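You operate a simulated robot arm through the tools that you are given. There is no shell and no other tool. Be economical: measure what you need, move in short steps, check, and stop when the job is done.

Carry out the task below with a simulated robot arm. There is one attempt and no reset: what you move stays moved.

## Task
Fold both bath towels and push them back against the brown batten.
Fine: the teal one in three, short end first; the cream one in two.

Only the result counts: the job must be done as asked and must still hold three seconds after the hand-in. Knocking over, shifting, dropping, spilling or breaking anything else fails it. Flat cloth is picked up by pressing the open fingertips on it (5 to 10 N) and closing them slowly along it; thin cloth reads only 2 to 8 mm in the jaws.

## Robot
A 6-joint arm with a two-finger parallel gripper, fixed in place. Base frame: the origin is at the foot of the arm, x ahead of it, y to its left, z up; the work surface is at about z = 0.74. Units: m, rad, N and s.
With the tool pointing down near the work surface it reaches from about 0.36 to 0.82 m from the base axis. Its first joint turns from -2.897 to 2.897 rad. Payload 3.91 kg.
The tool frame sits at the grasp point between the pads (the TCP): z along the fingers, y along the line on which they close. The tips reach 0.03 m beyond it. The gripper opens to 0.11 m. The fingers are 0.02 m wide and 0.01 m thick; the gripper's body (0.048 by 0.112 m) begins 0.055 m behind the TCP.
Orientation is that of the tool frame in the base frame, as a unit quaternion [w, x, y, z]. With the fingers straight down and closing along the base's y, the tool's x points along the base's -x, its y along +y and its z along -z.

## Interface
- The arm moves only by the tool drive_tool. Its argument "deltas" is a list of rows, each a list of 7 numbers: the shift along the tool's x, y, z in mm, then the turn, a rotation vector about the tool's x, y, z in rad, then the finger opening in mm, from 0 to 110. In form: [[tx, ty, tz, ax, ay, az, fingers], ...]. A call has 1 to 12 rows; each row shifts and turns the commanded pose from where the row before left it, along the tool's axes as they then stand. Each row takes 0.2 s and may step no farther than 0.05 m and 0.15 rad from the row before; otherwise, or with a gripper value out of range, the whole call is refused. Where a pose cannot be reached the arm comes as near as it can. A force on the tool above 80 N (or 10 N above the force at the start of the call, whichever is more), or a blocked arm, ends the call early, and 0.2 s more pass. Each finger travels about 0.045 m/s and halts on what it meets, pressing with about 36 N; the grip force reading is that of the motor and also rises with nothing between the fingers. The clock runs only during rows and for 0.2 s after the last one: add rows that do not move to give the fingers time. It gives the time, the measured TCP pose, the force on the tool (base axes), the opening and the grip force at its end, in the units of the frame above (readings bear some noise), and new pictures: "pictures" is both (left out), scene, wrist or none.
- Cameras (640 x 400 px; columns grow to the right, rows downward): "scene" is fixed at [0.2196, -0.4988, 1.2893]; the picture's right is [0.96, -0.27, 0.00], its down [-0.08, -0.29, -0.95] and it looks along [0.26, 0.92, -0.30] (base axes); focal length 353 px, centre (320, 200). "wrist" rides on the gripper at [-0.036, 0, -0.057] in the tool frame; the picture's right is [0.00, -1.00, 0.00], its down [0.97, 0.00, -0.24] and it looks along [0.24, 0.00, 0.97] (tool axes); focal length 218 px, centre (320, 200). There is no depth. A picture from a camera that has moved, and an enlarged one, comes with that camera's place and axes in the base frame and with its lens.
- move_column(by): slides the trunk up (or, below 0, down) by that many m; the arm rides with it, the base frame stays. It gives what a move gives, with no picture.
- close_up(camera, box): a new picture of the part [left, top, right, bottom] of that camera's present view, enlarged. The clock stands still meanwhile.
- sign_off(): hands the job in; it is judged then, once.

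Go step by step. Nothing tells you positions but the pictures and the camera data: compare them with the known pose of the tool, close in by small moves and look again before you grip or let go. The budget is 120 turns and 150 pictures, counting those below and the enlarged ones. Unless the task says otherwise, let go and move clear before handing in, and close with one line.

The tools are called after "Call:" as a command line: name --pt "numbers of a row" for each row, then --argument value for the rest, lists and objects as JSON in quotes. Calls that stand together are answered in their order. drive_tool: Moves the arm, as the interface text tells. Its arguments: {"type":"object","properties":{"deltas":{"type":"array","items":{"type":"array","items":{"type":"number"}}},"pictures":{"type":"string","enum":["both","scene","wrist","none"]}},"required":["deltas"]} The other tools are called the same way: move_column (by) slides the trunk up or down; close_up (camera, box) takes an enlarged picture of a part of a camera's view; sign_off () hands the job in.

At the start:

```text
t: 0.0
tcp_pos: [0.3895, 0.2624, 1.1504]
orientation: [0.0, 0.001, 1.0, 0.0]
wrist_force: [-0.4, 0.4, 0.3]
grip_width: 0.1101
grasp_force: 0.0
trunk travel left (down, up): [-0.475, 0.135]
```

scene: 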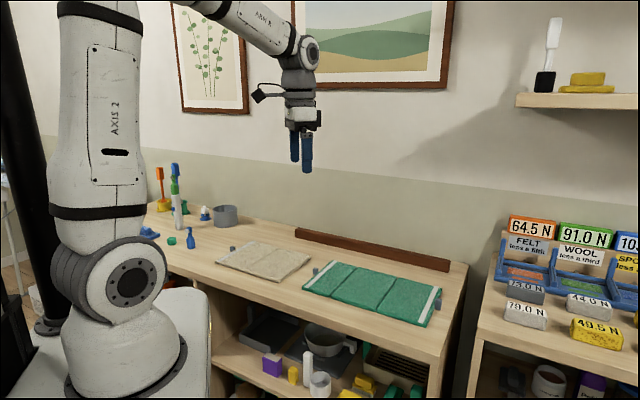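
wrist: 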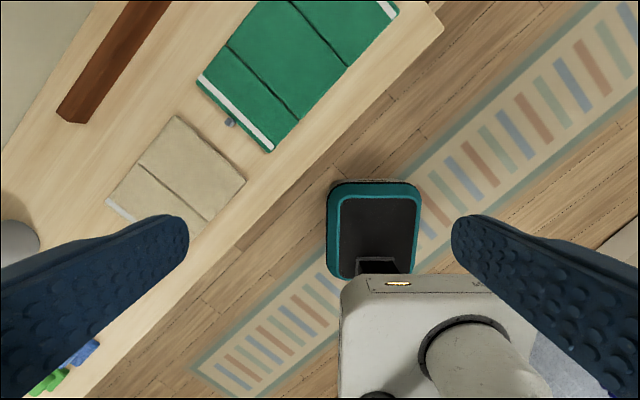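

I see a cream towel and a teal towel on the bench, with the brown batten behind them. I'll look closer first.

Call:
close_up --camera "scene" --box '[200, 210, 480, 385]'

Call:
close_up --camera "wrist" --box '[40, 0, 460, 262]'

```text
2.29 times, centred on (340, 298) of scene
camera zoom: at [0.2196, -0.4988, 1.2893], right [0.96, -0.27, 0.0], down [-0.08, -0.29, -0.95], along [0.26, 0.92, -0.3], focal length 806 px, centre (274, -23)
```

zoom: 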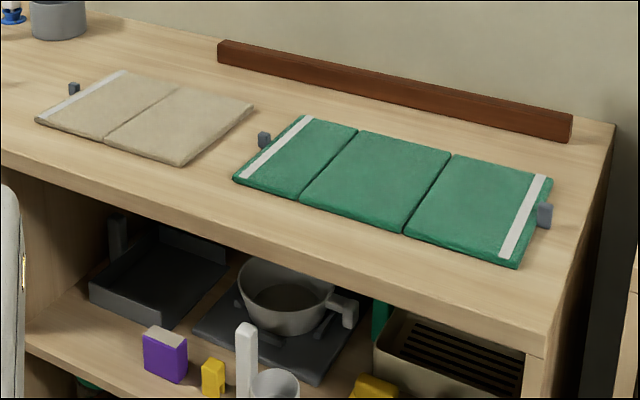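

```text
1.52 times, centred on (250, 131) of wrist
camera zoom: at [0.4262, 0.2598, 1.2074], right [0.0, -1.0, 0.0], down [-0.97, 0.0, 0.24], along [-0.24, 0.0, -0.97], focal length 333 px, centre (427, 305)
```

zoom: 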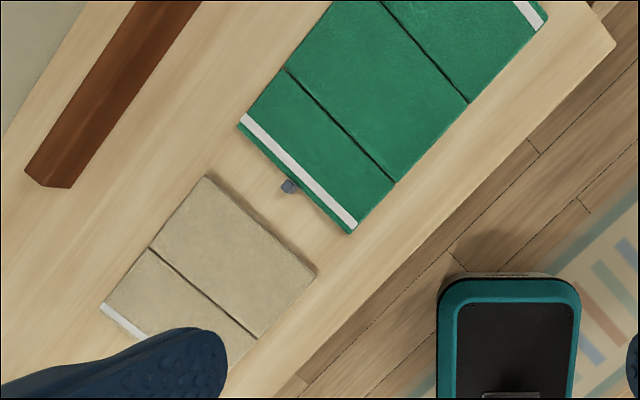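

The towels are hinged panels at about 45° to the base, each with small grey tabs on the ends. I'll turn the gripper to line up with them and look from above the teal left tab.

Call:
drive_tool --pt "0 0 35 0 0 0.1309 110" --pt "0 0 35 0 0 0.1309 110" --pt "0 0 35 0 0 0.1309 110" --pt "0 0 35 0 0 0.1309 110" --pt "0 0 35 0 0 0.1309 110" --pt "0 0 35 0 0 0.1309 110" --pt "10 45 0 0 0 0 110" --pt "10 45 0 0 0 0 110" --pt "10 45 0 0 0 0 110" --pt "10 45 0 0 0 0 110" --pt "0 0 0 0 0 0 110"

```text
t: 2.4
tcp_pos: [0.4889, 0.4173, 0.941]
orientation: [0.0, 0.383, 0.924, 0.001]
wrist_force: [-0.4, -0.4, 0.1]
grip_width: 0.1101
grasp_force: 0.0
trunk travel left (down, up): [-0.475, 0.135]
camera wrist: at [0.515, 0.3901, 0.9973], right [-0.71, -0.71, 0.0], down [-0.69, 0.69, 0.24], along [-0.17, 0.17, -0.97], focal length 218 px, centre (320, 200)
```

scene: 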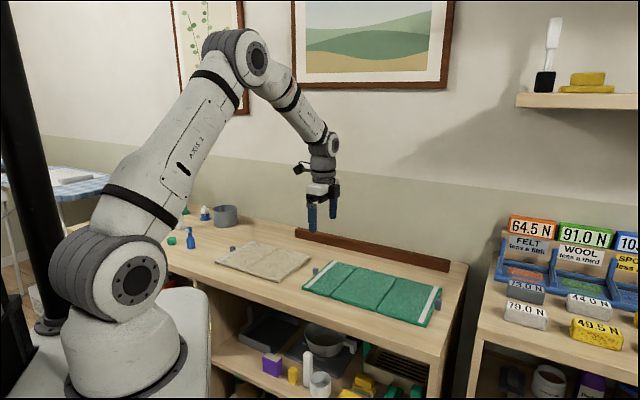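
wrist: 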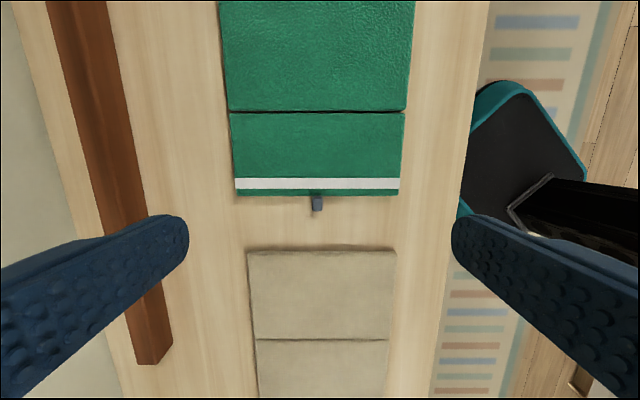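

Call:
close_up --camera "wrist" --box '[220, 90, 420, 215]'

Call:
close_up --camera "scene" --box '[290, 245, 370, 295]'

Call:
close_up --camera "scene" --box '[390, 275, 470, 325]'

```text
3.20 times, centred on (320, 152) of wrist
camera zoom: at [0.515, 0.3901, 0.9973], right [-0.71, -0.71, 0.0], down [-0.69, 0.69, 0.24], along [-0.17, 0.17, -0.97], focal length 698 px, centre (320, 352)
```

zoom: 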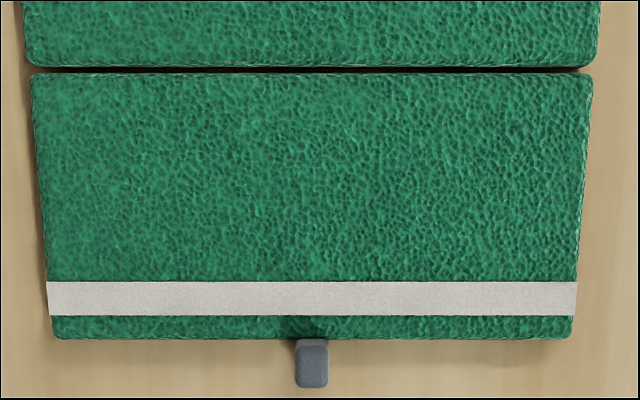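

```text
8.00 times, centred on (330, 270) of scene
camera zoom: at [0.2196, -0.4988, 1.2893], right [0.96, -0.27, 0.0], down [-0.08, -0.29, -0.95], along [0.26, 0.92, -0.3], focal length 2822 px, centre (240, -360)
```

zoom: 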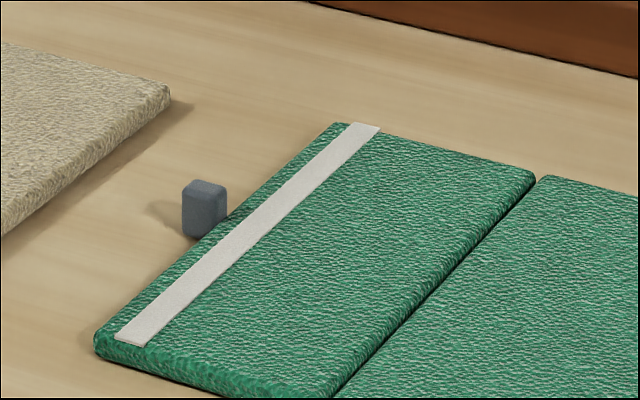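

```text
8.00 times, centred on (430, 300) of scene
camera zoom: at [0.2196, -0.4988, 1.2893], right [0.96, -0.27, 0.0], down [-0.08, -0.29, -0.95], along [0.26, 0.92, -0.3], focal length 2822 px, centre (-560, -600)
```

zoom: 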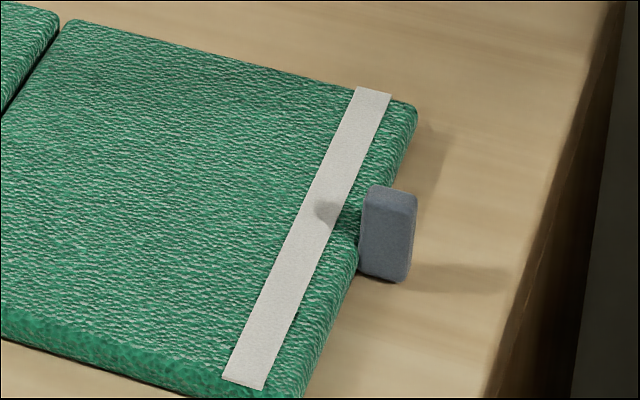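

The tab is a small block about 11 mm wide, centred at the panel edge. I'll lower open fingers around it, keeping clear of the panel.

Call:
drive_tool --pt "14 1 40 0 0 0 80" --pt "14.6 1.3 40 0 0 0 50" --pt "0 0 40 0 0 0 36" --pt "0 0 24 0 0 0 36" --pt "0 0 10 0 0 0 36" --pt "0 0 8 0 0 0 36" --pt "0 0 0 0 0 0 36"

```text
t: 4.0
tcp_pos: [0.4697, 0.4388, 0.7813]
orientation: [0.0, 0.383, 0.924, 0.002]
wrist_force: [-1.2, 1.3, 13.2]
grip_width: 0.036
grasp_force: 0.1
trunk travel left (down, up): [-0.475, 0.135]
camera wrist: at [0.4958, 0.412, 0.8374], right [-0.71, -0.71, 0.0], down [-0.69, 0.69, 0.24], along [-0.17, 0.17, -0.97], focal length 218 px, centre (320, 200)
```

scene: 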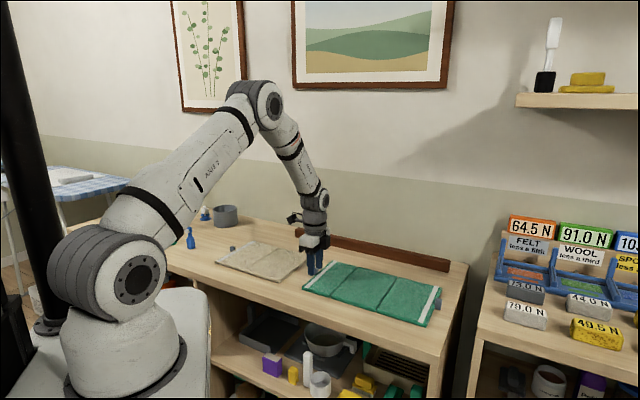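
wrist: 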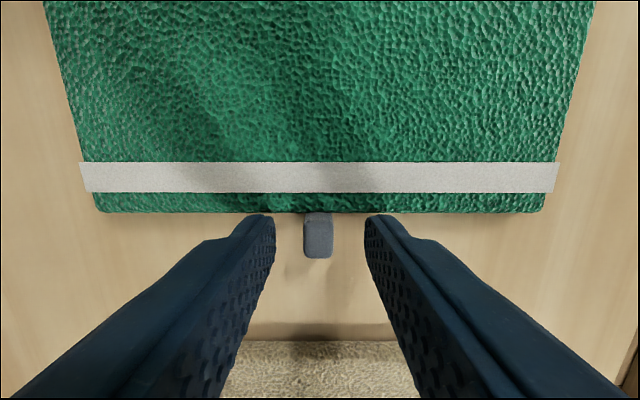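

The fingertips are touching something at z≈0.751. I'll raise, back off 4 mm from the panel and probe again.

Call:
drive_tool --pt "0 0 -8 0 0 0 36" --pt "4 0 0 0 0 0 36" --pt "0 0 5 0 0 0 36" --pt "0 0 4 0 0 0 36" --pt "0 0 0 0 0 0 36" --pictures "wrist"

```text
t: 5.2
tcp_pos: [0.4665, 0.4415, 0.7771]
orientation: [0.0, 0.383, 0.924, 0.0]
wrist_force: [0.7, 0.8, -0.4]
grip_width: 0.036
grasp_force: 0.1
trunk travel left (down, up): [-0.475, 0.135]
camera wrist: at [0.493, 0.4144, 0.8343], right [-0.71, -0.71, 0.0], down [-0.69, 0.69, 0.24], along [-0.17, 0.17, -0.97], focal length 218 px, centre (320, 200)
```

wrist: 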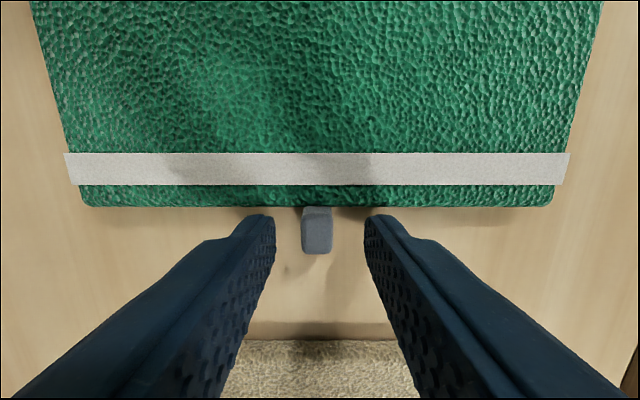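

Clear now. I'll close on the tab.

Call:
drive_tool --pt "0 0 0 0 0 0 26" --pt "0 0 0 0 0 0 16" --pt "0 0 0 0 0 0 8" --pt "0 0 0 0 0 0 4" --pt "0 0 0 0 0 0 4" --pictures "wrist"

```text
t: 6.4
tcp_pos: [0.4666, 0.4408, 0.7781]
orientation: [0.001, 0.383, 0.924, -0.001]
wrist_force: [0.0, 0.3, 0.2]
grip_width: 0.0112
grasp_force: 36.1
trunk travel left (down, up): [-0.475, 0.135]
camera wrist: at [0.4931, 0.4145, 0.8345], right [-0.71, -0.71, 0.0], down [-0.69, 0.69, 0.24], along [-0.17, 0.17, -0.97], focal length 218 px, centre (320, 200)
```

wrist: 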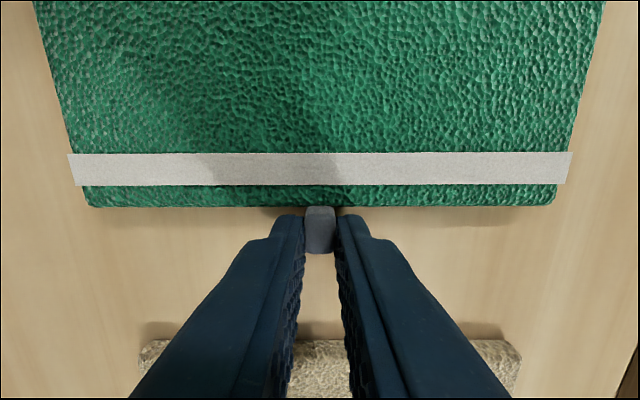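

Gripped, 11 mm. I'll lift along an arc about the crease.

Call:
drive_tool --pt "-0.8 0 -12.8 0 0 0 4" --pt "-2.5 0 -12.6 0 0 0 4" --pt "-4.2 0 -12.1 0 0 0 4" --pt "-5.6 0 -11.5 0 0 0 4" --pt "-7.1 0 -10.7 0 0 0 4" --pt "-8.5 0 -9.6 0 0 0 4"

```text
t: 7.8
tcp_pos: [0.4871, 0.42, 0.8472]
orientation: [0.0, 0.383, 0.924, 0.0]
wrist_force: [-0.1, 1.2, -2.9]
grip_width: 0.0111
grasp_force: 36.2
trunk travel left (down, up): [-0.475, 0.135]
camera wrist: at [0.5132, 0.3939, 0.9033], right [-0.71, -0.71, 0.0], down [-0.69, 0.69, 0.24], along [-0.17, 0.17, -0.97], focal length 218 px, centre (320, 200)
```

scene: 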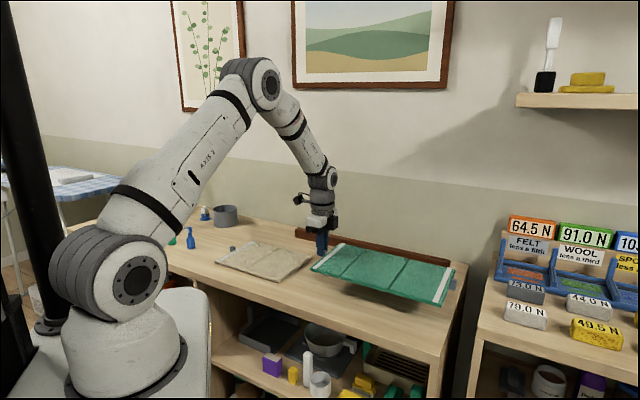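
wrist: 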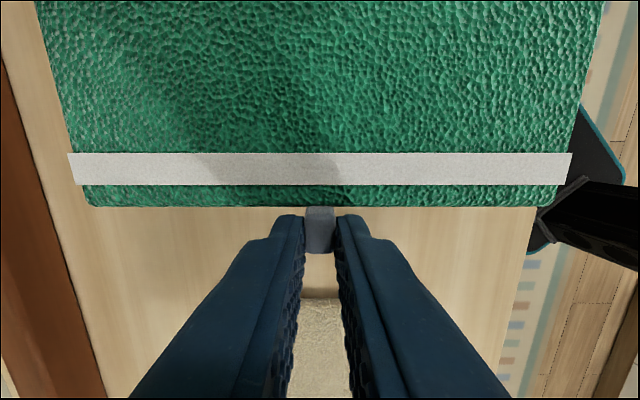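

The whole towel seems to have come up like a board. Let me check closely.

Call:
close_up --camera "scene" --box '[280, 220, 480, 345]'

```text
3.20 times, centred on (380, 282) of scene
camera zoom: at [0.2196, -0.4988, 1.2893], right [0.96, -0.27, 0.0], down [-0.08, -0.29, -0.95], along [0.26, 0.92, -0.3], focal length 1129 px, centre (128, -64)
```

zoom: 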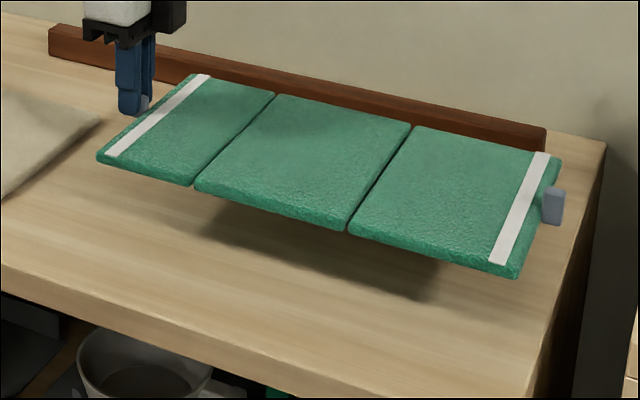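

The hinges only fold upward, and the rigid grip held the whole board level. I'll reverse exactly, set it down, and redo it with the tool tilting along with the panel.

Call:
drive_tool --pt "8.5 0 9.6 0 0 0 4" --pt "7.1 0 10.7 0 0 0 4" --pt "5.6 0 11.5 0 0 0 4" --pt "4.2 0 12.1 0 0 0 4" --pt "2.5 0 12.6 0 0 0 4" --pt "0.8 0 12.8 0 0 0 4" --pt "0 0 0 0 0 0 4" --pt "0 0 0 0 0 0 25" --pt "0 0 0 0 0 0 36" --pt "0 0 0 0 0 0 36"

```text
t: 10.0
tcp_pos: [0.4673, 0.4411, 0.7763]
orientation: [0.0, 0.383, 0.924, 0.0]
wrist_force: [1.1, 0.1, 0.5]
grip_width: 0.0361
grasp_force: 0.1
trunk travel left (down, up): [-0.475, 0.135]
camera wrist: at [0.4934, 0.4146, 0.8337], right [-0.71, -0.71, 0.0], down [-0.69, 0.69, 0.24], along [-0.17, 0.17, -0.97], focal length 218 px, centre (320, 200)
```

scene: 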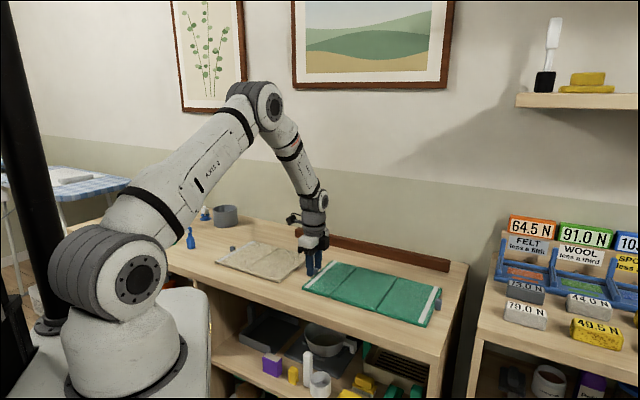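
wrist: 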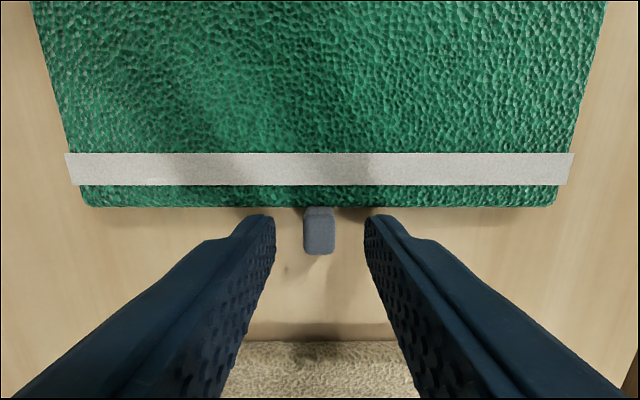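

Towel is back in place. Now I raise, tilt the tool 45° so the tips point toward the panel, and look.

Call:
drive_tool --pt "0 0 -44 0 0 0 36" --pt "0 0 0 0 -0.1309 0 36" --pt "0 0 0 0 -0.1309 0 36" --pt "0 0 0 0 -0.1309 0 36" --pt "0 0 0 0 -0.1309 0 36" --pt "0 0 0 0 -0.1309 0 36" --pt "0 0 0 0 -0.1309 0 36" --pt "40.7 0 -13.1 0 0 0 36" --pt "0 0 0 0 0 0 36"

```text
t: 12.0
tcp_pos: [0.4395, 0.4693, 0.8023]
orientation: [0.355, 0.354, 0.853, -0.147]
wrist_force: [0.1, 0.6, 0.3]
grip_width: 0.0362
grasp_force: 0.2
trunk travel left (down, up): [-0.475, 0.135]
camera wrist: at [0.4303, 0.4782, 0.8677], right [-0.71, -0.71, 0.0], down [-0.6, 0.61, -0.52], along [0.37, -0.37, -0.86], focal length 218 px, centre (320, 200)
```

scene: 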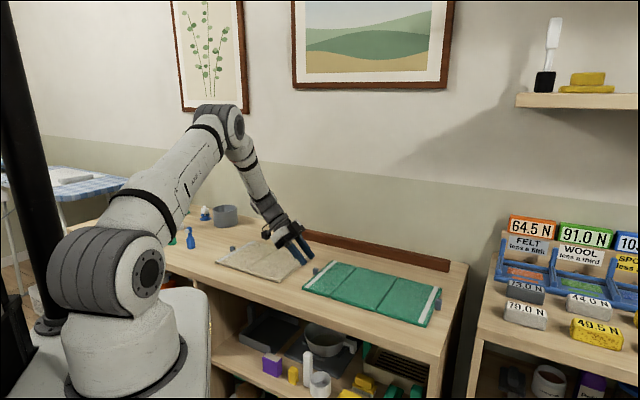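
wrist: 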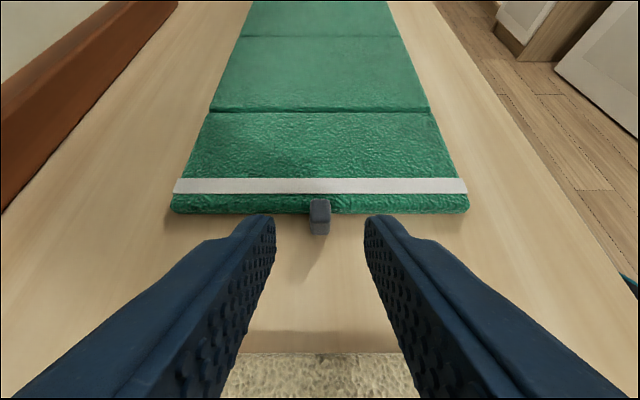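

Tilted pose is good. I'll advance onto the tab and close.

Call:
drive_tool --pt "0 0 22 0 0 0 36" --pt "0 0 14 0 0 0 36" --pt "0 0 5 0 0 0 36" --pt "0 0 0 0 0 0 28" --pt "0 0 0 0 0 0 18" --pt "0 0 0 0 0 0 8" --pt "0 0 0 0 0 0 4" --pt "0 0 0 0 0 0 4"

```text
t: 13.8
tcp_pos: [0.4603, 0.448, 0.773]
orientation: [0.353, 0.354, 0.853, -0.147]
wrist_force: [0.3, 0.1, 0.1]
grip_width: 0.0114
grasp_force: 35.9
trunk travel left (down, up): [-0.475, 0.135]
camera wrist: at [0.4508, 0.457, 0.8385], right [-0.71, -0.71, 0.0], down [-0.61, 0.61, -0.52], along [0.37, -0.37, -0.86], focal length 218 px, centre (320, 200)
```

scene: 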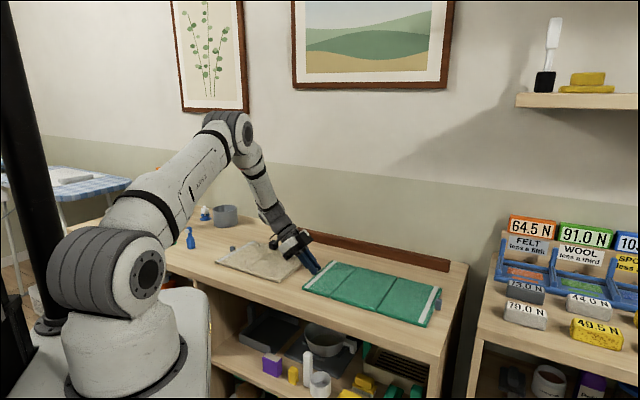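
wrist: 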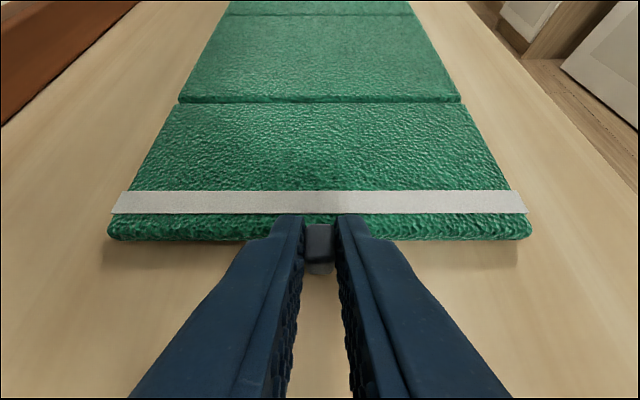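

Gripped. Now I rotate the panel rigidly about its crease, 45° first.

Call:
drive_tool --pt "-13.26 0 -7.48 0 0.13 0 4" --pt "-13.26 0 -7.48 0 0.13 0 4" --pt "-13.26 0 -7.48 0 0.13 0 4" --pt "-13.26 0 -7.48 0 0.13 0 4" --pt "-13.26 0 -7.48 0 0.13 0 4" --pt "-13.26 0 -7.48 0 0.13 0 4" --pictures "scene"

Call:
close_up --camera "scene" --box '[280, 200, 480, 325]'

```text
t: 15.2
tcp_pos: [0.4957, 0.411, 0.8478]
orientation: [0.002, 0.382, 0.924, 0.0]
wrist_force: [1.7, -1.4, 1.8]
grip_width: 0.0113
grasp_force: 35.9
trunk travel left (down, up): [-0.475, 0.135]
```

scene: 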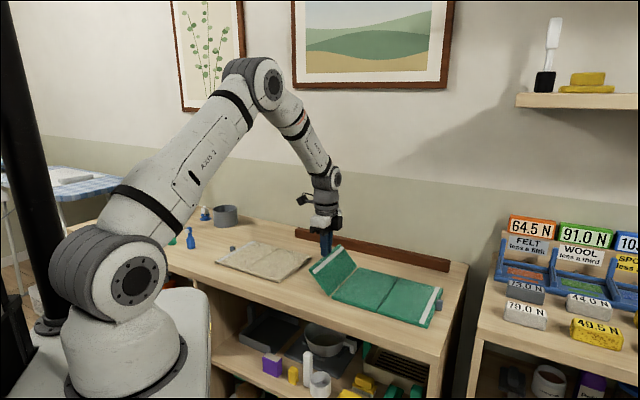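

```text
3.20 times, centred on (380, 262) of scene
camera zoom: at [0.2196, -0.4988, 1.2893], right [0.96, -0.27, 0.0], down [-0.08, -0.29, -0.95], along [0.26, 0.92, -0.3], focal length 1129 px, centre (128, 0)
```

zoom: 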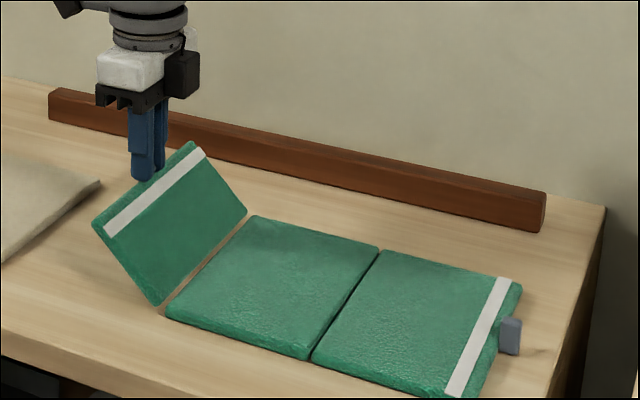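

The panel folds properly. Continuing another 60°.

Call:
drive_tool --pt "-13.26 0 -7.48 0 0.13 0 4" --pt "-13.26 0 -7.48 0 0.13 0 4" --pt "-13.26 0 -7.48 0 0.13 0 4" --pt "-13.26 0 -7.48 0 0.13 0 4" --pt "-13.26 0 -7.48 0 0.13 0 4" --pt "-13.26 0 -7.48 0 0.13 0 4" --pt "-13.26 0 -7.48 0 0.13 0 4" --pt "-13.26 0 -7.48 0 0.13 0 4" --pictures "scene"

Call:
close_up --camera "scene" --box '[280, 200, 480, 325]'

```text
t: 17.0
tcp_pos: [0.5788, 0.3298, 0.8581]
orientation: [-0.457, 0.332, 0.802, 0.192]
wrist_force: [8.4, -1.7, 27.3]
grip_width: 0.0115
grasp_force: 35.5
trunk travel left (down, up): [-0.475, 0.135]
```

scene: 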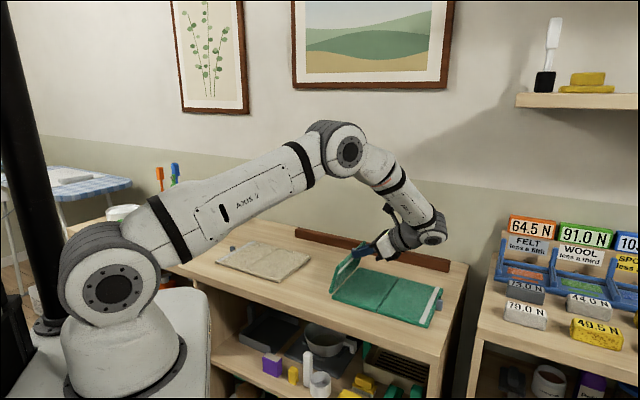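

```text
3.20 times, centred on (380, 262) of scene
camera zoom: at [0.2196, -0.4988, 1.2893], right [0.96, -0.27, 0.0], down [-0.08, -0.29, -0.95], along [0.26, 0.92, -0.3], focal length 1129 px, centre (128, 0)
```

zoom: 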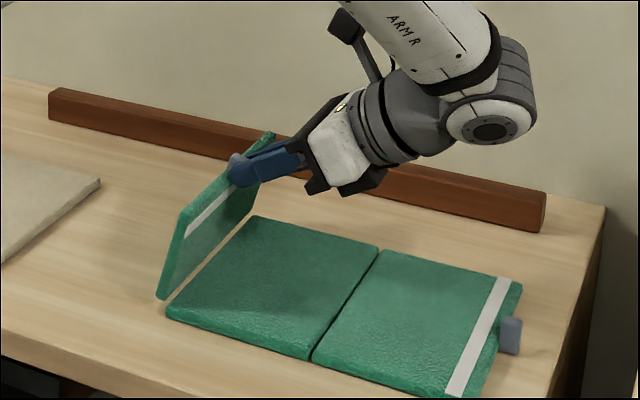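

Panel is about 15° past vertical with some downward load. I'll relieve it, open, and escape up-left away from the panel's inside face.

Call:
drive_tool --pt "2.6 0 -1.5 0 0 0 4" --pt "0 0 0 0 0 0 16" --pt "0 0 0 0 0 0 26" --pt "10 0 0 0 0 0 30" --pt "20 0 0 0 0 0 30" --pt "30 0 0 0 0 0 30" --pt "30 0 0 0 0 0 30" --pictures "scene"

Call:
close_up --camera "scene" --box '[280, 200, 480, 325]'

```text
t: 18.6
tcp_pos: [0.5454, 0.3632, 0.936]
orientation: [-0.457, 0.333, 0.803, 0.19]
wrist_force: [-0.3, -0.3, -0.6]
grip_width: 0.03
grasp_force: 0.1
trunk travel left (down, up): [-0.475, 0.135]
```

scene: 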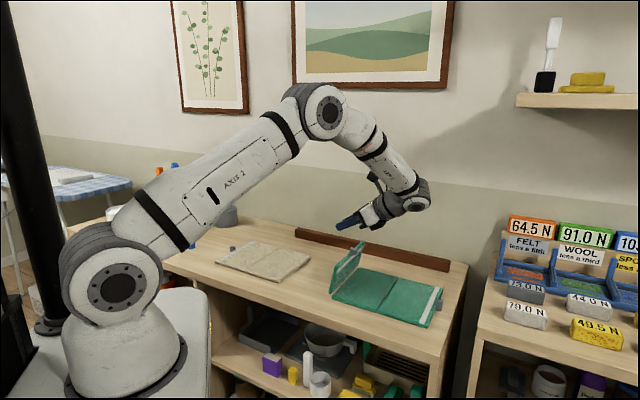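

```text
3.20 times, centred on (380, 262) of scene
camera zoom: at [0.2196, -0.4988, 1.2893], right [0.96, -0.27, 0.0], down [-0.08, -0.29, -0.95], along [0.26, 0.92, -0.3], focal length 1129 px, centre (128, 0)
```

zoom: 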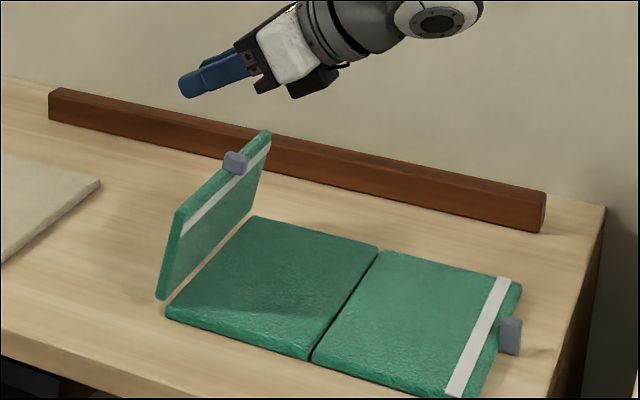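

The panel stays up by itself. I'll straighten the tool, close the fingers, and move behind (left of) the panel to push it over.

Call:
drive_tool --pt "0 0 0 0 -0.13 0 20" --pt "0 0 0 0 -0.13 0 10" --pt "0 0 0 0 -0.13 0 0" --pt "0 0 0 0 -0.13 0 0" --pt "0 0 0 0 -0.13 0 0" --pt "0 0 0 0 -0.13 0 0" --pt "0 0 0 0 -0.13 0 0" --pt "0 0 0 0 -0.13 0 0" --pt "30 0 0 0 0 0 0" --pt "30 0 20 0 0 0 0" --pt "0 0 40 0 0 0 0" --pt "0 0 40 0 0 0 0"

```text
t: 21.2
tcp_pos: [0.5043, 0.4054, 0.836]
orientation: [0.002, 0.382, 0.924, -0.001]
wrist_force: [0.3, -0.1, 0.7]
grip_width: 0.0
grasp_force: 35.9
trunk travel left (down, up): [-0.475, 0.135]
camera wrist: at [0.5305, 0.378, 0.8914], right [-0.71, -0.71, 0.0], down [-0.69, 0.69, 0.24], along [-0.17, 0.17, -0.97], focal length 218 px, centre (320, 200)
```

scene: 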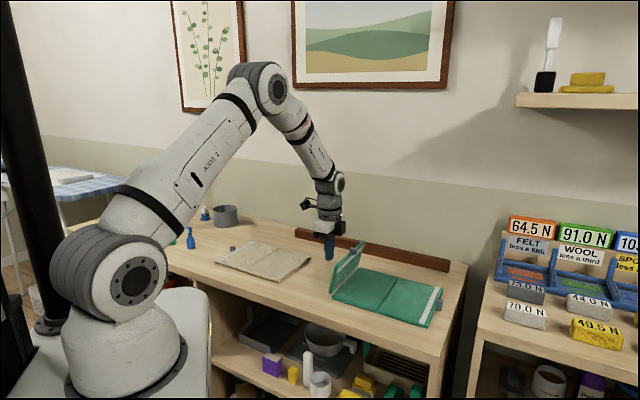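
wrist: 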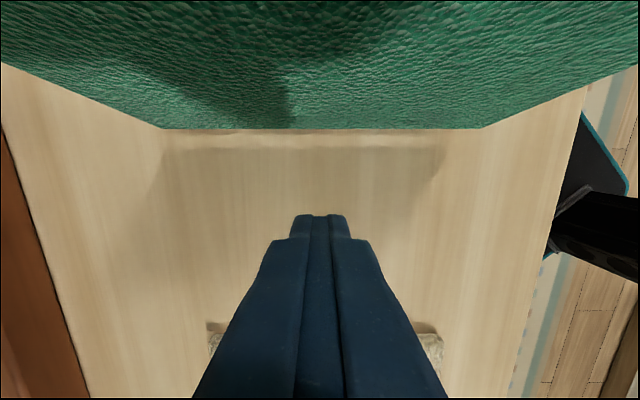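

Now push the panel over to the right.

Call:
drive_tool --pt "-20 0 0 0 0 0 0" --pt "-15 0 0 0 0 0 0" --pt "-12 0 0 0 0 0 0" --pt "-12 0 0 0 0 0 0" --pt "-12 0 0 0 0 0 0" --pt "-12 0 0 0 0 0 0" --pt "-12 0 0 0 0 0 0" --pt "0 0 0 0 0 0 0" --pictures "scene"

Call:
close_up --camera "scene" --box '[280, 200, 480, 325]'

```text
t: 23.0
tcp_pos: [0.5707, 0.3357, 0.836]
orientation: [0.003, 0.382, 0.924, -0.001]
wrist_force: [-0.5, -0.1, -0.1]
grip_width: 0.0
grasp_force: 35.7
trunk travel left (down, up): [-0.475, 0.135]
```

scene: 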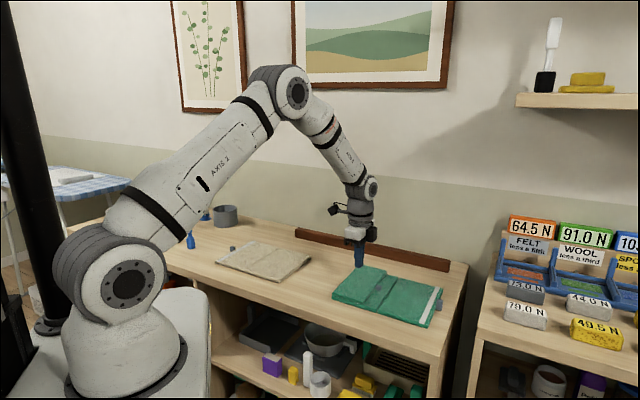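

```text
3.20 times, centred on (380, 262) of scene
camera zoom: at [0.2196, -0.4988, 1.2893], right [0.96, -0.27, 0.0], down [-0.08, -0.29, -0.95], along [0.26, 0.92, -0.3], focal length 1129 px, centre (128, 0)
```

zoom: 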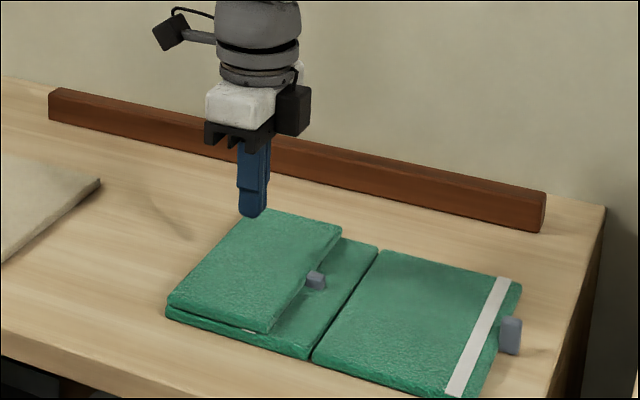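

The short end is folded over. Next the right panel: I'll rise and spin the tool 180° so the camera stays on top for the mirrored move.

Call:
drive_tool --pt "0 0 -40 0 0 0 0" --pt "0 0 -40 0 0 -0.15 0" --pt "0 0 0 0 0 -0.15 10" --pt "0 0 0 0 0 -0.15 20" --pt "0 0 0 0 0 -0.15 30" --pt "0 0 0 0 0 -0.15 36" --pt "0 0 0 0 0 -0.15 36" --pt "0 0 0 0 0 -0.15 36" --pt "0 0 0 0 0 -0.15 36" --pt "0 0 0 0 0 -0.15 36" --pt "0 0 0 0 0 -0.15 36" --pt "0 0 0 0 0 -0.15 36" --pictures "none"

Call:
drive_tool --pt "0 0 0 0 0 -0.15 36" --pt "0 0 0 0 0 -0.15 36" --pt "0 0 0 0 0 -0.15 36" --pt "0 0 0 0 0 -0.15 36" --pt "0 0 0 0 0 -0.15 36" --pt "0 0 0 0 0 -0.15 36" --pt "0 0 0 0 0 -0.15 36" --pt "0 0 0 0 0 -0.15 36" --pt "0 0 0 0 0 -0.15 36" --pt "0 0 0 0 0 -0.1416 36" --pt "0 0 0 0 0 0 36"

```text
t: 25.6
tcp_pos: [0.5703, 0.3377, 0.9144]
orientation: [0.002, -0.42, 0.908, -0.004]
wrist_force: [-0.9, 0.7, -0.2]
grip_width: 0.0363
grasp_force: 0.0
trunk travel left (down, up): [-0.475, 0.135]
```

```text
t: 28.0
tcp_pos: [0.5692, 0.3377, 0.9147]
orientation: [0.001, 0.924, -0.383, 0.002]
wrist_force: [-0.1, 0.1, -0.3]
grip_width: 0.0359
grasp_force: 0.1
trunk travel left (down, up): [-0.475, 0.135]
camera wrist: at [0.5461, 0.3619, 0.9717], right [0.71, 0.71, 0.0], down [0.69, -0.69, 0.25], along [0.17, -0.17, -0.97], focal length 218 px, centre (320, 200)
```

scene: 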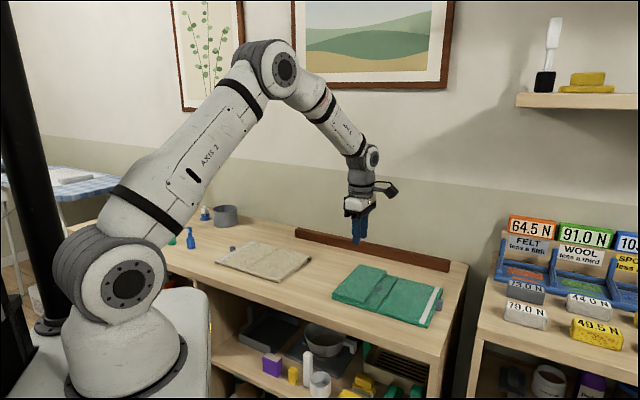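
wrist: 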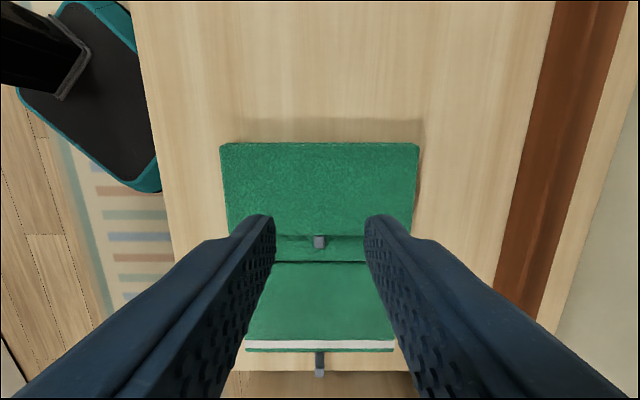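

Orientation reached. Move above the right end to measure it.

Call:
drive_tool --pt "40 0 0 0 0 0 36" --pt "40 0 0 0 0 0 36" --pt "40 0 0 0 0 0 36" --pt "40 0 0 0 0 0 36" --pt "36 0 0 0 0 0 36" --pt "0 0 0 0 0 0 36" --pictures "none"

Call:
close_up --camera "wrist" --box '[220, 30, 420, 230]'

```text
t: 29.4
tcp_pos: [0.7089, 0.1978, 0.9162]
orientation: [0.002, 0.924, -0.383, 0.002]
wrist_force: [1.0, 0.2, -0.1]
grip_width: 0.036
grasp_force: 0.1
trunk travel left (down, up): [-0.475, 0.135]
```

```text
2.00 times, centred on (320, 130) of wrist
camera zoom: at [0.6843, 0.222, 0.9732], right [0.71, 0.71, 0.0], down [0.68, -0.69, 0.24], along [0.17, -0.17, -0.97], focal length 436 px, centre (320, 340)
```

zoom: 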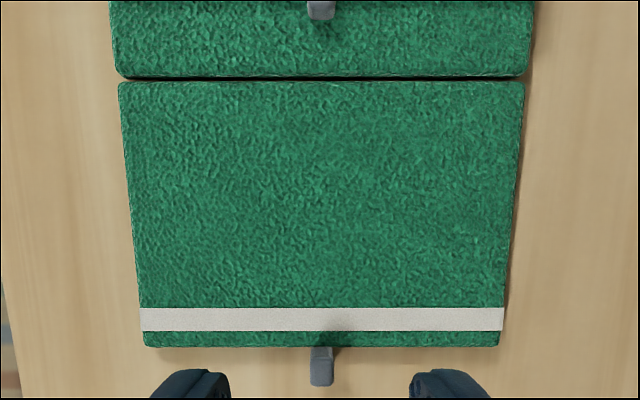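

Right edge at e_l≈0.385, crease at 0.259, tab ≈0.391. I'll tilt toward the panel and stage just outboard of the tab.

Call:
drive_tool --pt "0 0 0 0 -0.1309 0 36" --pt "0 0 0 0 -0.1309 0 36" --pt "0 0 0 0 -0.1309 0 36" --pt "0 0 0 0 -0.1309 0 36" --pt "0 0 0 0 -0.1309 0 36" --pt "0 0 0 0 -0.1309 0 36" --pt "35 0 8 0 0 0 36" --pt "35 0 8 0 0 0 36" --pt "35 0 8 0 0 0 36" --pt "28 0 1 0 0 0 36" --pt "0 0 0 0 0 0 36"

```text
t: 31.8
tcp_pos: [0.7232, 0.1384, 0.8137]
orientation: [-0.148, 0.857, -0.354, -0.345]
wrist_force: [7.1, 11.5, 39.8]
grip_width: 0.036
grasp_force: 0.1
out of reach, approached as far as the arm can: row 8, 9, 10
trunk travel left (down, up): [-0.475, 0.135]
camera wrist: at [0.7344, 0.1266, 0.8792], right [0.71, 0.71, 0.01], down [0.61, -0.61, -0.5], along [-0.35, 0.36, -0.86], focal length 218 px, centre (320, 200)
```

scene: 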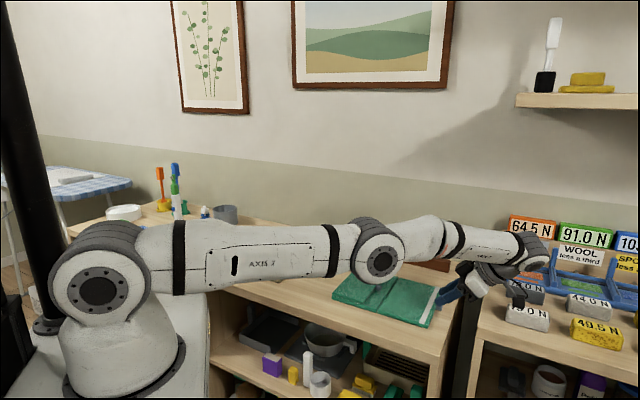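
wrist: 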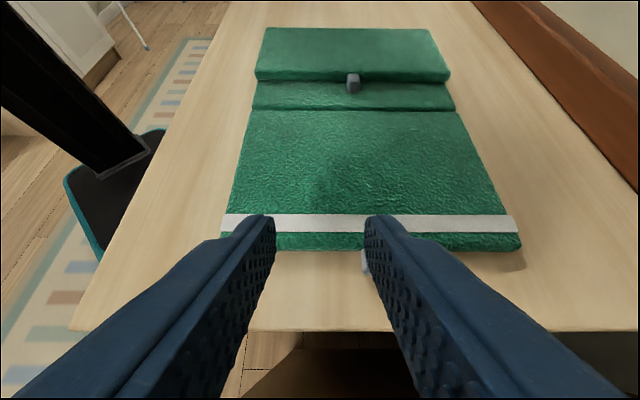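

Out of reach, with an unexpected contact force. I back off along the same path at once.

Call:
drive_tool --pt "-28 0 -1 0 0 0 36" --pt "-35 0 -8 0 0 0 36" --pt "-35 0 -8 0 0 0 36" --pt "-35 0 -8 0 0 0 36" --pictures "scene"

Call:
close_up --camera "scene" --box '[440, 200, 640, 400]'

```text
t: 32.8
tcp_pos: [0.6693, 0.1914, 0.9195]
orientation: [-0.146, 0.854, -0.354, -0.351]
wrist_force: [-0.6, 0.0, -0.6]
grip_width: 0.0362
grasp_force: 0.0
trunk travel left (down, up): [-0.475, 0.135]
```

scene: 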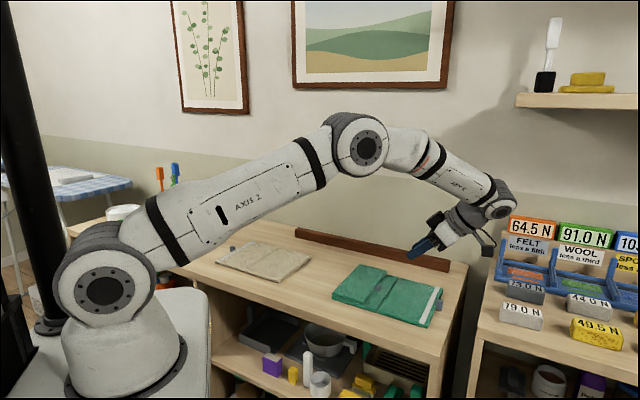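

```text
2.00 times, centred on (540, 300) of scene
camera zoom: at [0.2196, -0.4988, 1.2893], right [0.96, -0.27, 0.0], down [-0.08, -0.29, -0.95], along [0.26, 0.92, -0.3], focal length 706 px, centre (-120, 0)
```

zoom: 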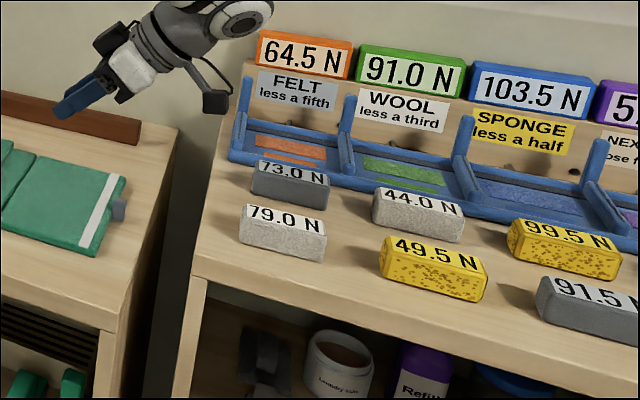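

Nothing appears moved on the right bench, and that outward tilt is beyond reach. Instead I'll start vertical on the right tab and swing the tool inward. First I'll straighten up and stage above the tab.

Call:
drive_tool --pt "0 0 0 0 0.1309 0 36" --pt "0 0 0 0 0.1309 0 36" --pt "0 0 0 0 0.1309 0 36" --pt "0 0 0 0 0.1309 0 36" --pt "0 0 0 0 0.1309 0 36" --pt "0 0 0 0 0.1309 0 36" --pt "29 -16 40 0 0 0 36" --pt "28 -16 40 0 0 0 36" --pt "0 0 20 0 0 0 36" --pt "0 0 0 0 0 0 36"

```text
refused: row 7 steps farther than a row can; nothing moved
```

Call:
drive_tool --pt "0 0 0 0 0.1309 0 36" --pt "0 0 0 0 0.1309 0 36" --pt "0 0 0 0 0.1309 0 36" --pt "0 0 0 0 0.1309 0 36" --pt "0 0 0 0 0.1309 0 36" --pt "0 0 0 0 0.1309 0 36" --pt "29 -16 25 0 0 0 36" --pt "28 -16 25 0 0 0 36" --pt "0 0 40 0 0 0 36" --pt "0 0 10 0 0 0 36" --pt "0 0 0 0 0 0 36"

```text
t: 35.2
tcp_pos: [0.7317, 0.1737, 0.8184]
orientation: [0.002, 0.924, -0.383, 0.003]
wrist_force: [-0.2, 0.6, 0.7]
grip_width: 0.0357
grasp_force: 0.1
trunk travel left (down, up): [-0.475, 0.135]
camera wrist: at [0.7083, 0.1972, 0.8747], right [0.71, 0.71, 0.0], down [0.68, -0.69, 0.25], along [0.17, -0.17, -0.97], focal length 218 px, centre (320, 200)
```

scene: 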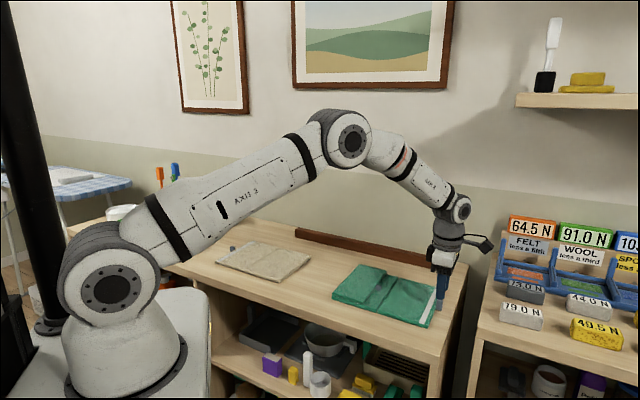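
wrist: 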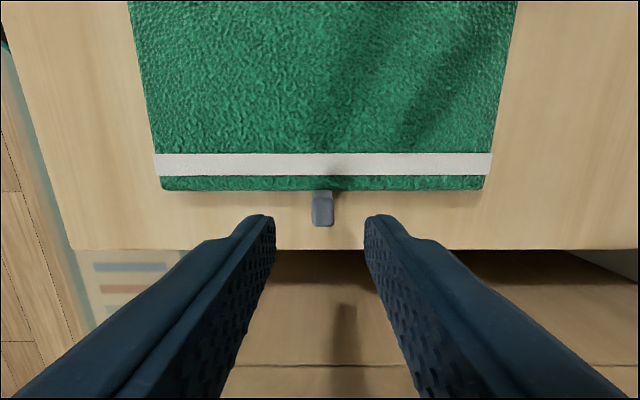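

Aligned. Lower to just above the panel top and close on the tab.

Call:
drive_tool --pt "2 0 20 0 0 0 36" --pt "0 0 10 0 0 0 36" --pt "0 0 7 0 0 0 36" --pt "0 0 0 0 0 0 26" --pt "0 0 0 0 0 0 16" --pt "0 0 0 0 0 0 8" --pt "0 0 0 0 0 0 4" --pt "0 0 0 0 0 0 4" --pictures "wrist"

```text
t: 37.0
tcp_pos: [0.7333, 0.1726, 0.7819]
orientation: [0.001, 0.924, -0.383, 0.002]
wrist_force: [0.3, -0.5, -0.4]
grip_width: 0.0111
grasp_force: 36.4
trunk travel left (down, up): [-0.475, 0.135]
camera wrist: at [0.7097, 0.196, 0.8375], right [0.71, 0.71, 0.0], down [0.68, -0.69, 0.25], along [0.17, -0.17, -0.97], focal length 218 px, centre (320, 200)
```

wrist: 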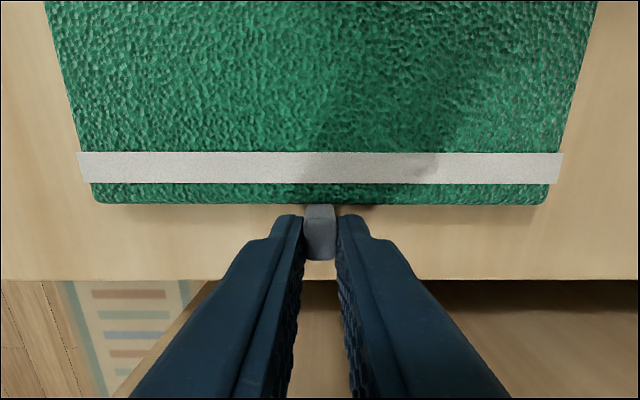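

Gripped. Rotate the right panel up about its crease, 60° first.

Call:
drive_tool --pt "-4.78 0 -17.57 0 0.13 0 4" --pt "-4.78 0 -17.57 0 0.13 0 4" --pt "-4.78 0 -17.57 0 0.13 0 4" --pt "-4.78 0 -17.57 0 0.13 0 4" --pt "-4.78 0 -17.57 0 0.13 0 4" --pt "-4.78 0 -17.57 0 0.13 0 4" --pt "-4.78 0 -17.57 0 0.13 0 4" --pt "-4.78 0 -17.57 0 0.13 0 4" --pictures "scene"

Call:
close_up --camera "scene" --box '[280, 200, 480, 325]'

```text
t: 38.8
tcp_pos: [0.67, 0.2366, 0.8889]
orientation: [0.189, 0.799, -0.332, 0.465]
wrist_force: [16.6, -6.6, 35.4]
grip_width: 0.0115
grasp_force: 36.4
trunk travel left (down, up): [-0.475, 0.135]
```

scene: 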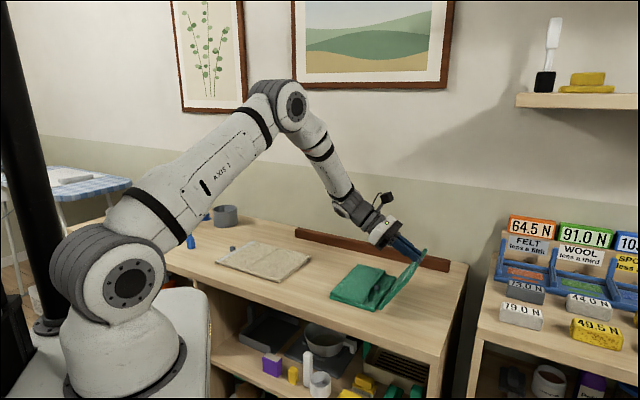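

```text
3.20 times, centred on (380, 262) of scene
camera zoom: at [0.2196, -0.4988, 1.2893], right [0.96, -0.27, 0.0], down [-0.08, -0.29, -0.95], along [0.26, 0.92, -0.3], focal length 1129 px, centre (128, 0)
```

zoom: 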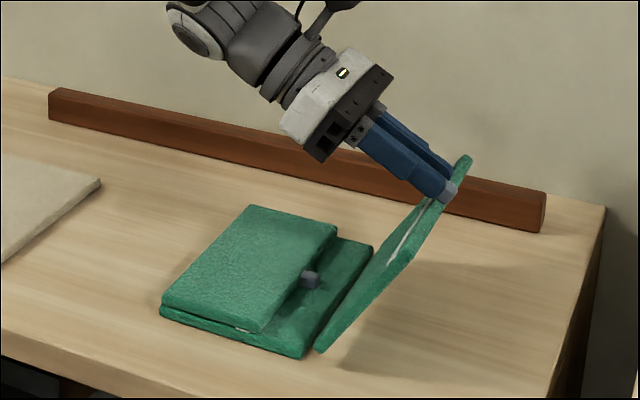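

There is a downward load, so the true hinge is higher than assumed. I'll relieve it a few mm up and read the force.

Call:
drive_tool --pt "2.4 0 -0.8 0 0 0 4" --pt "2.4 0 -0.8 0 0 0 4" --pt "0 0 0 0 0 0 4" --pictures "none"

```text
t: 39.6
tcp_pos: [0.6685, 0.236, 0.8885]
orientation: [0.192, 0.801, -0.332, 0.46]
wrist_force: [3.5, -2.9, 8.0]
grip_width: 0.011
grasp_force: 35.6
trunk travel left (down, up): [-0.475, 0.135]
```

Hinge re-estimated at z≈0.763. Continue 37° with the corrected pivot.

Call:
drive_tool --pt "-3.57 0 -17.28 0 0.13 0 4" --pt "-3.57 0 -17.28 0 0.13 0 4" --pt "-3.57 0 -17.28 0 0.13 0 4" --pt "-3.57 0 -17.28 0 0.13 0 4" --pt "-3.57 0 -17.28 0 0.13 0 4" --pictures "scene"

Call:
close_up --camera "scene" --box '[280, 200, 480, 325]'

```text
t: 40.8
tcp_pos: [0.6079, 0.2988, 0.8969]
orientation: [0.287, 0.611, -0.253, 0.693]
wrist_force: [-1.2, -0.7, 0.3]
grip_width: 0.0112
grasp_force: 36.0
trunk travel left (down, up): [-0.475, 0.135]
```

scene: 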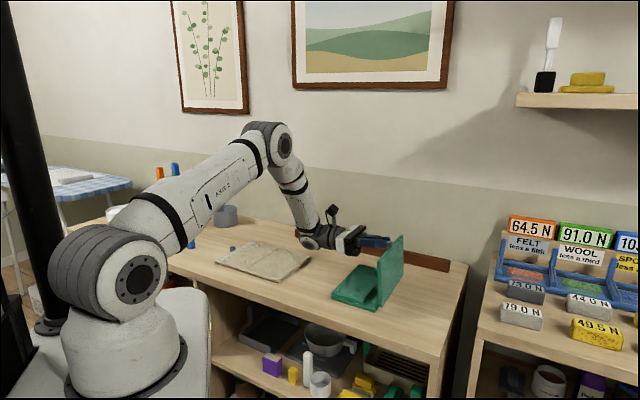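

```text
3.20 times, centred on (380, 262) of scene
camera zoom: at [0.2196, -0.4988, 1.2893], right [0.96, -0.27, 0.0], down [-0.08, -0.29, -0.95], along [0.26, 0.92, -0.3], focal length 1129 px, centre (128, 0)
```

zoom: 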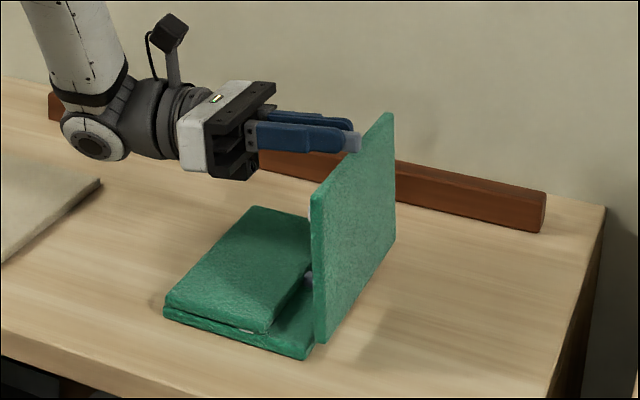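

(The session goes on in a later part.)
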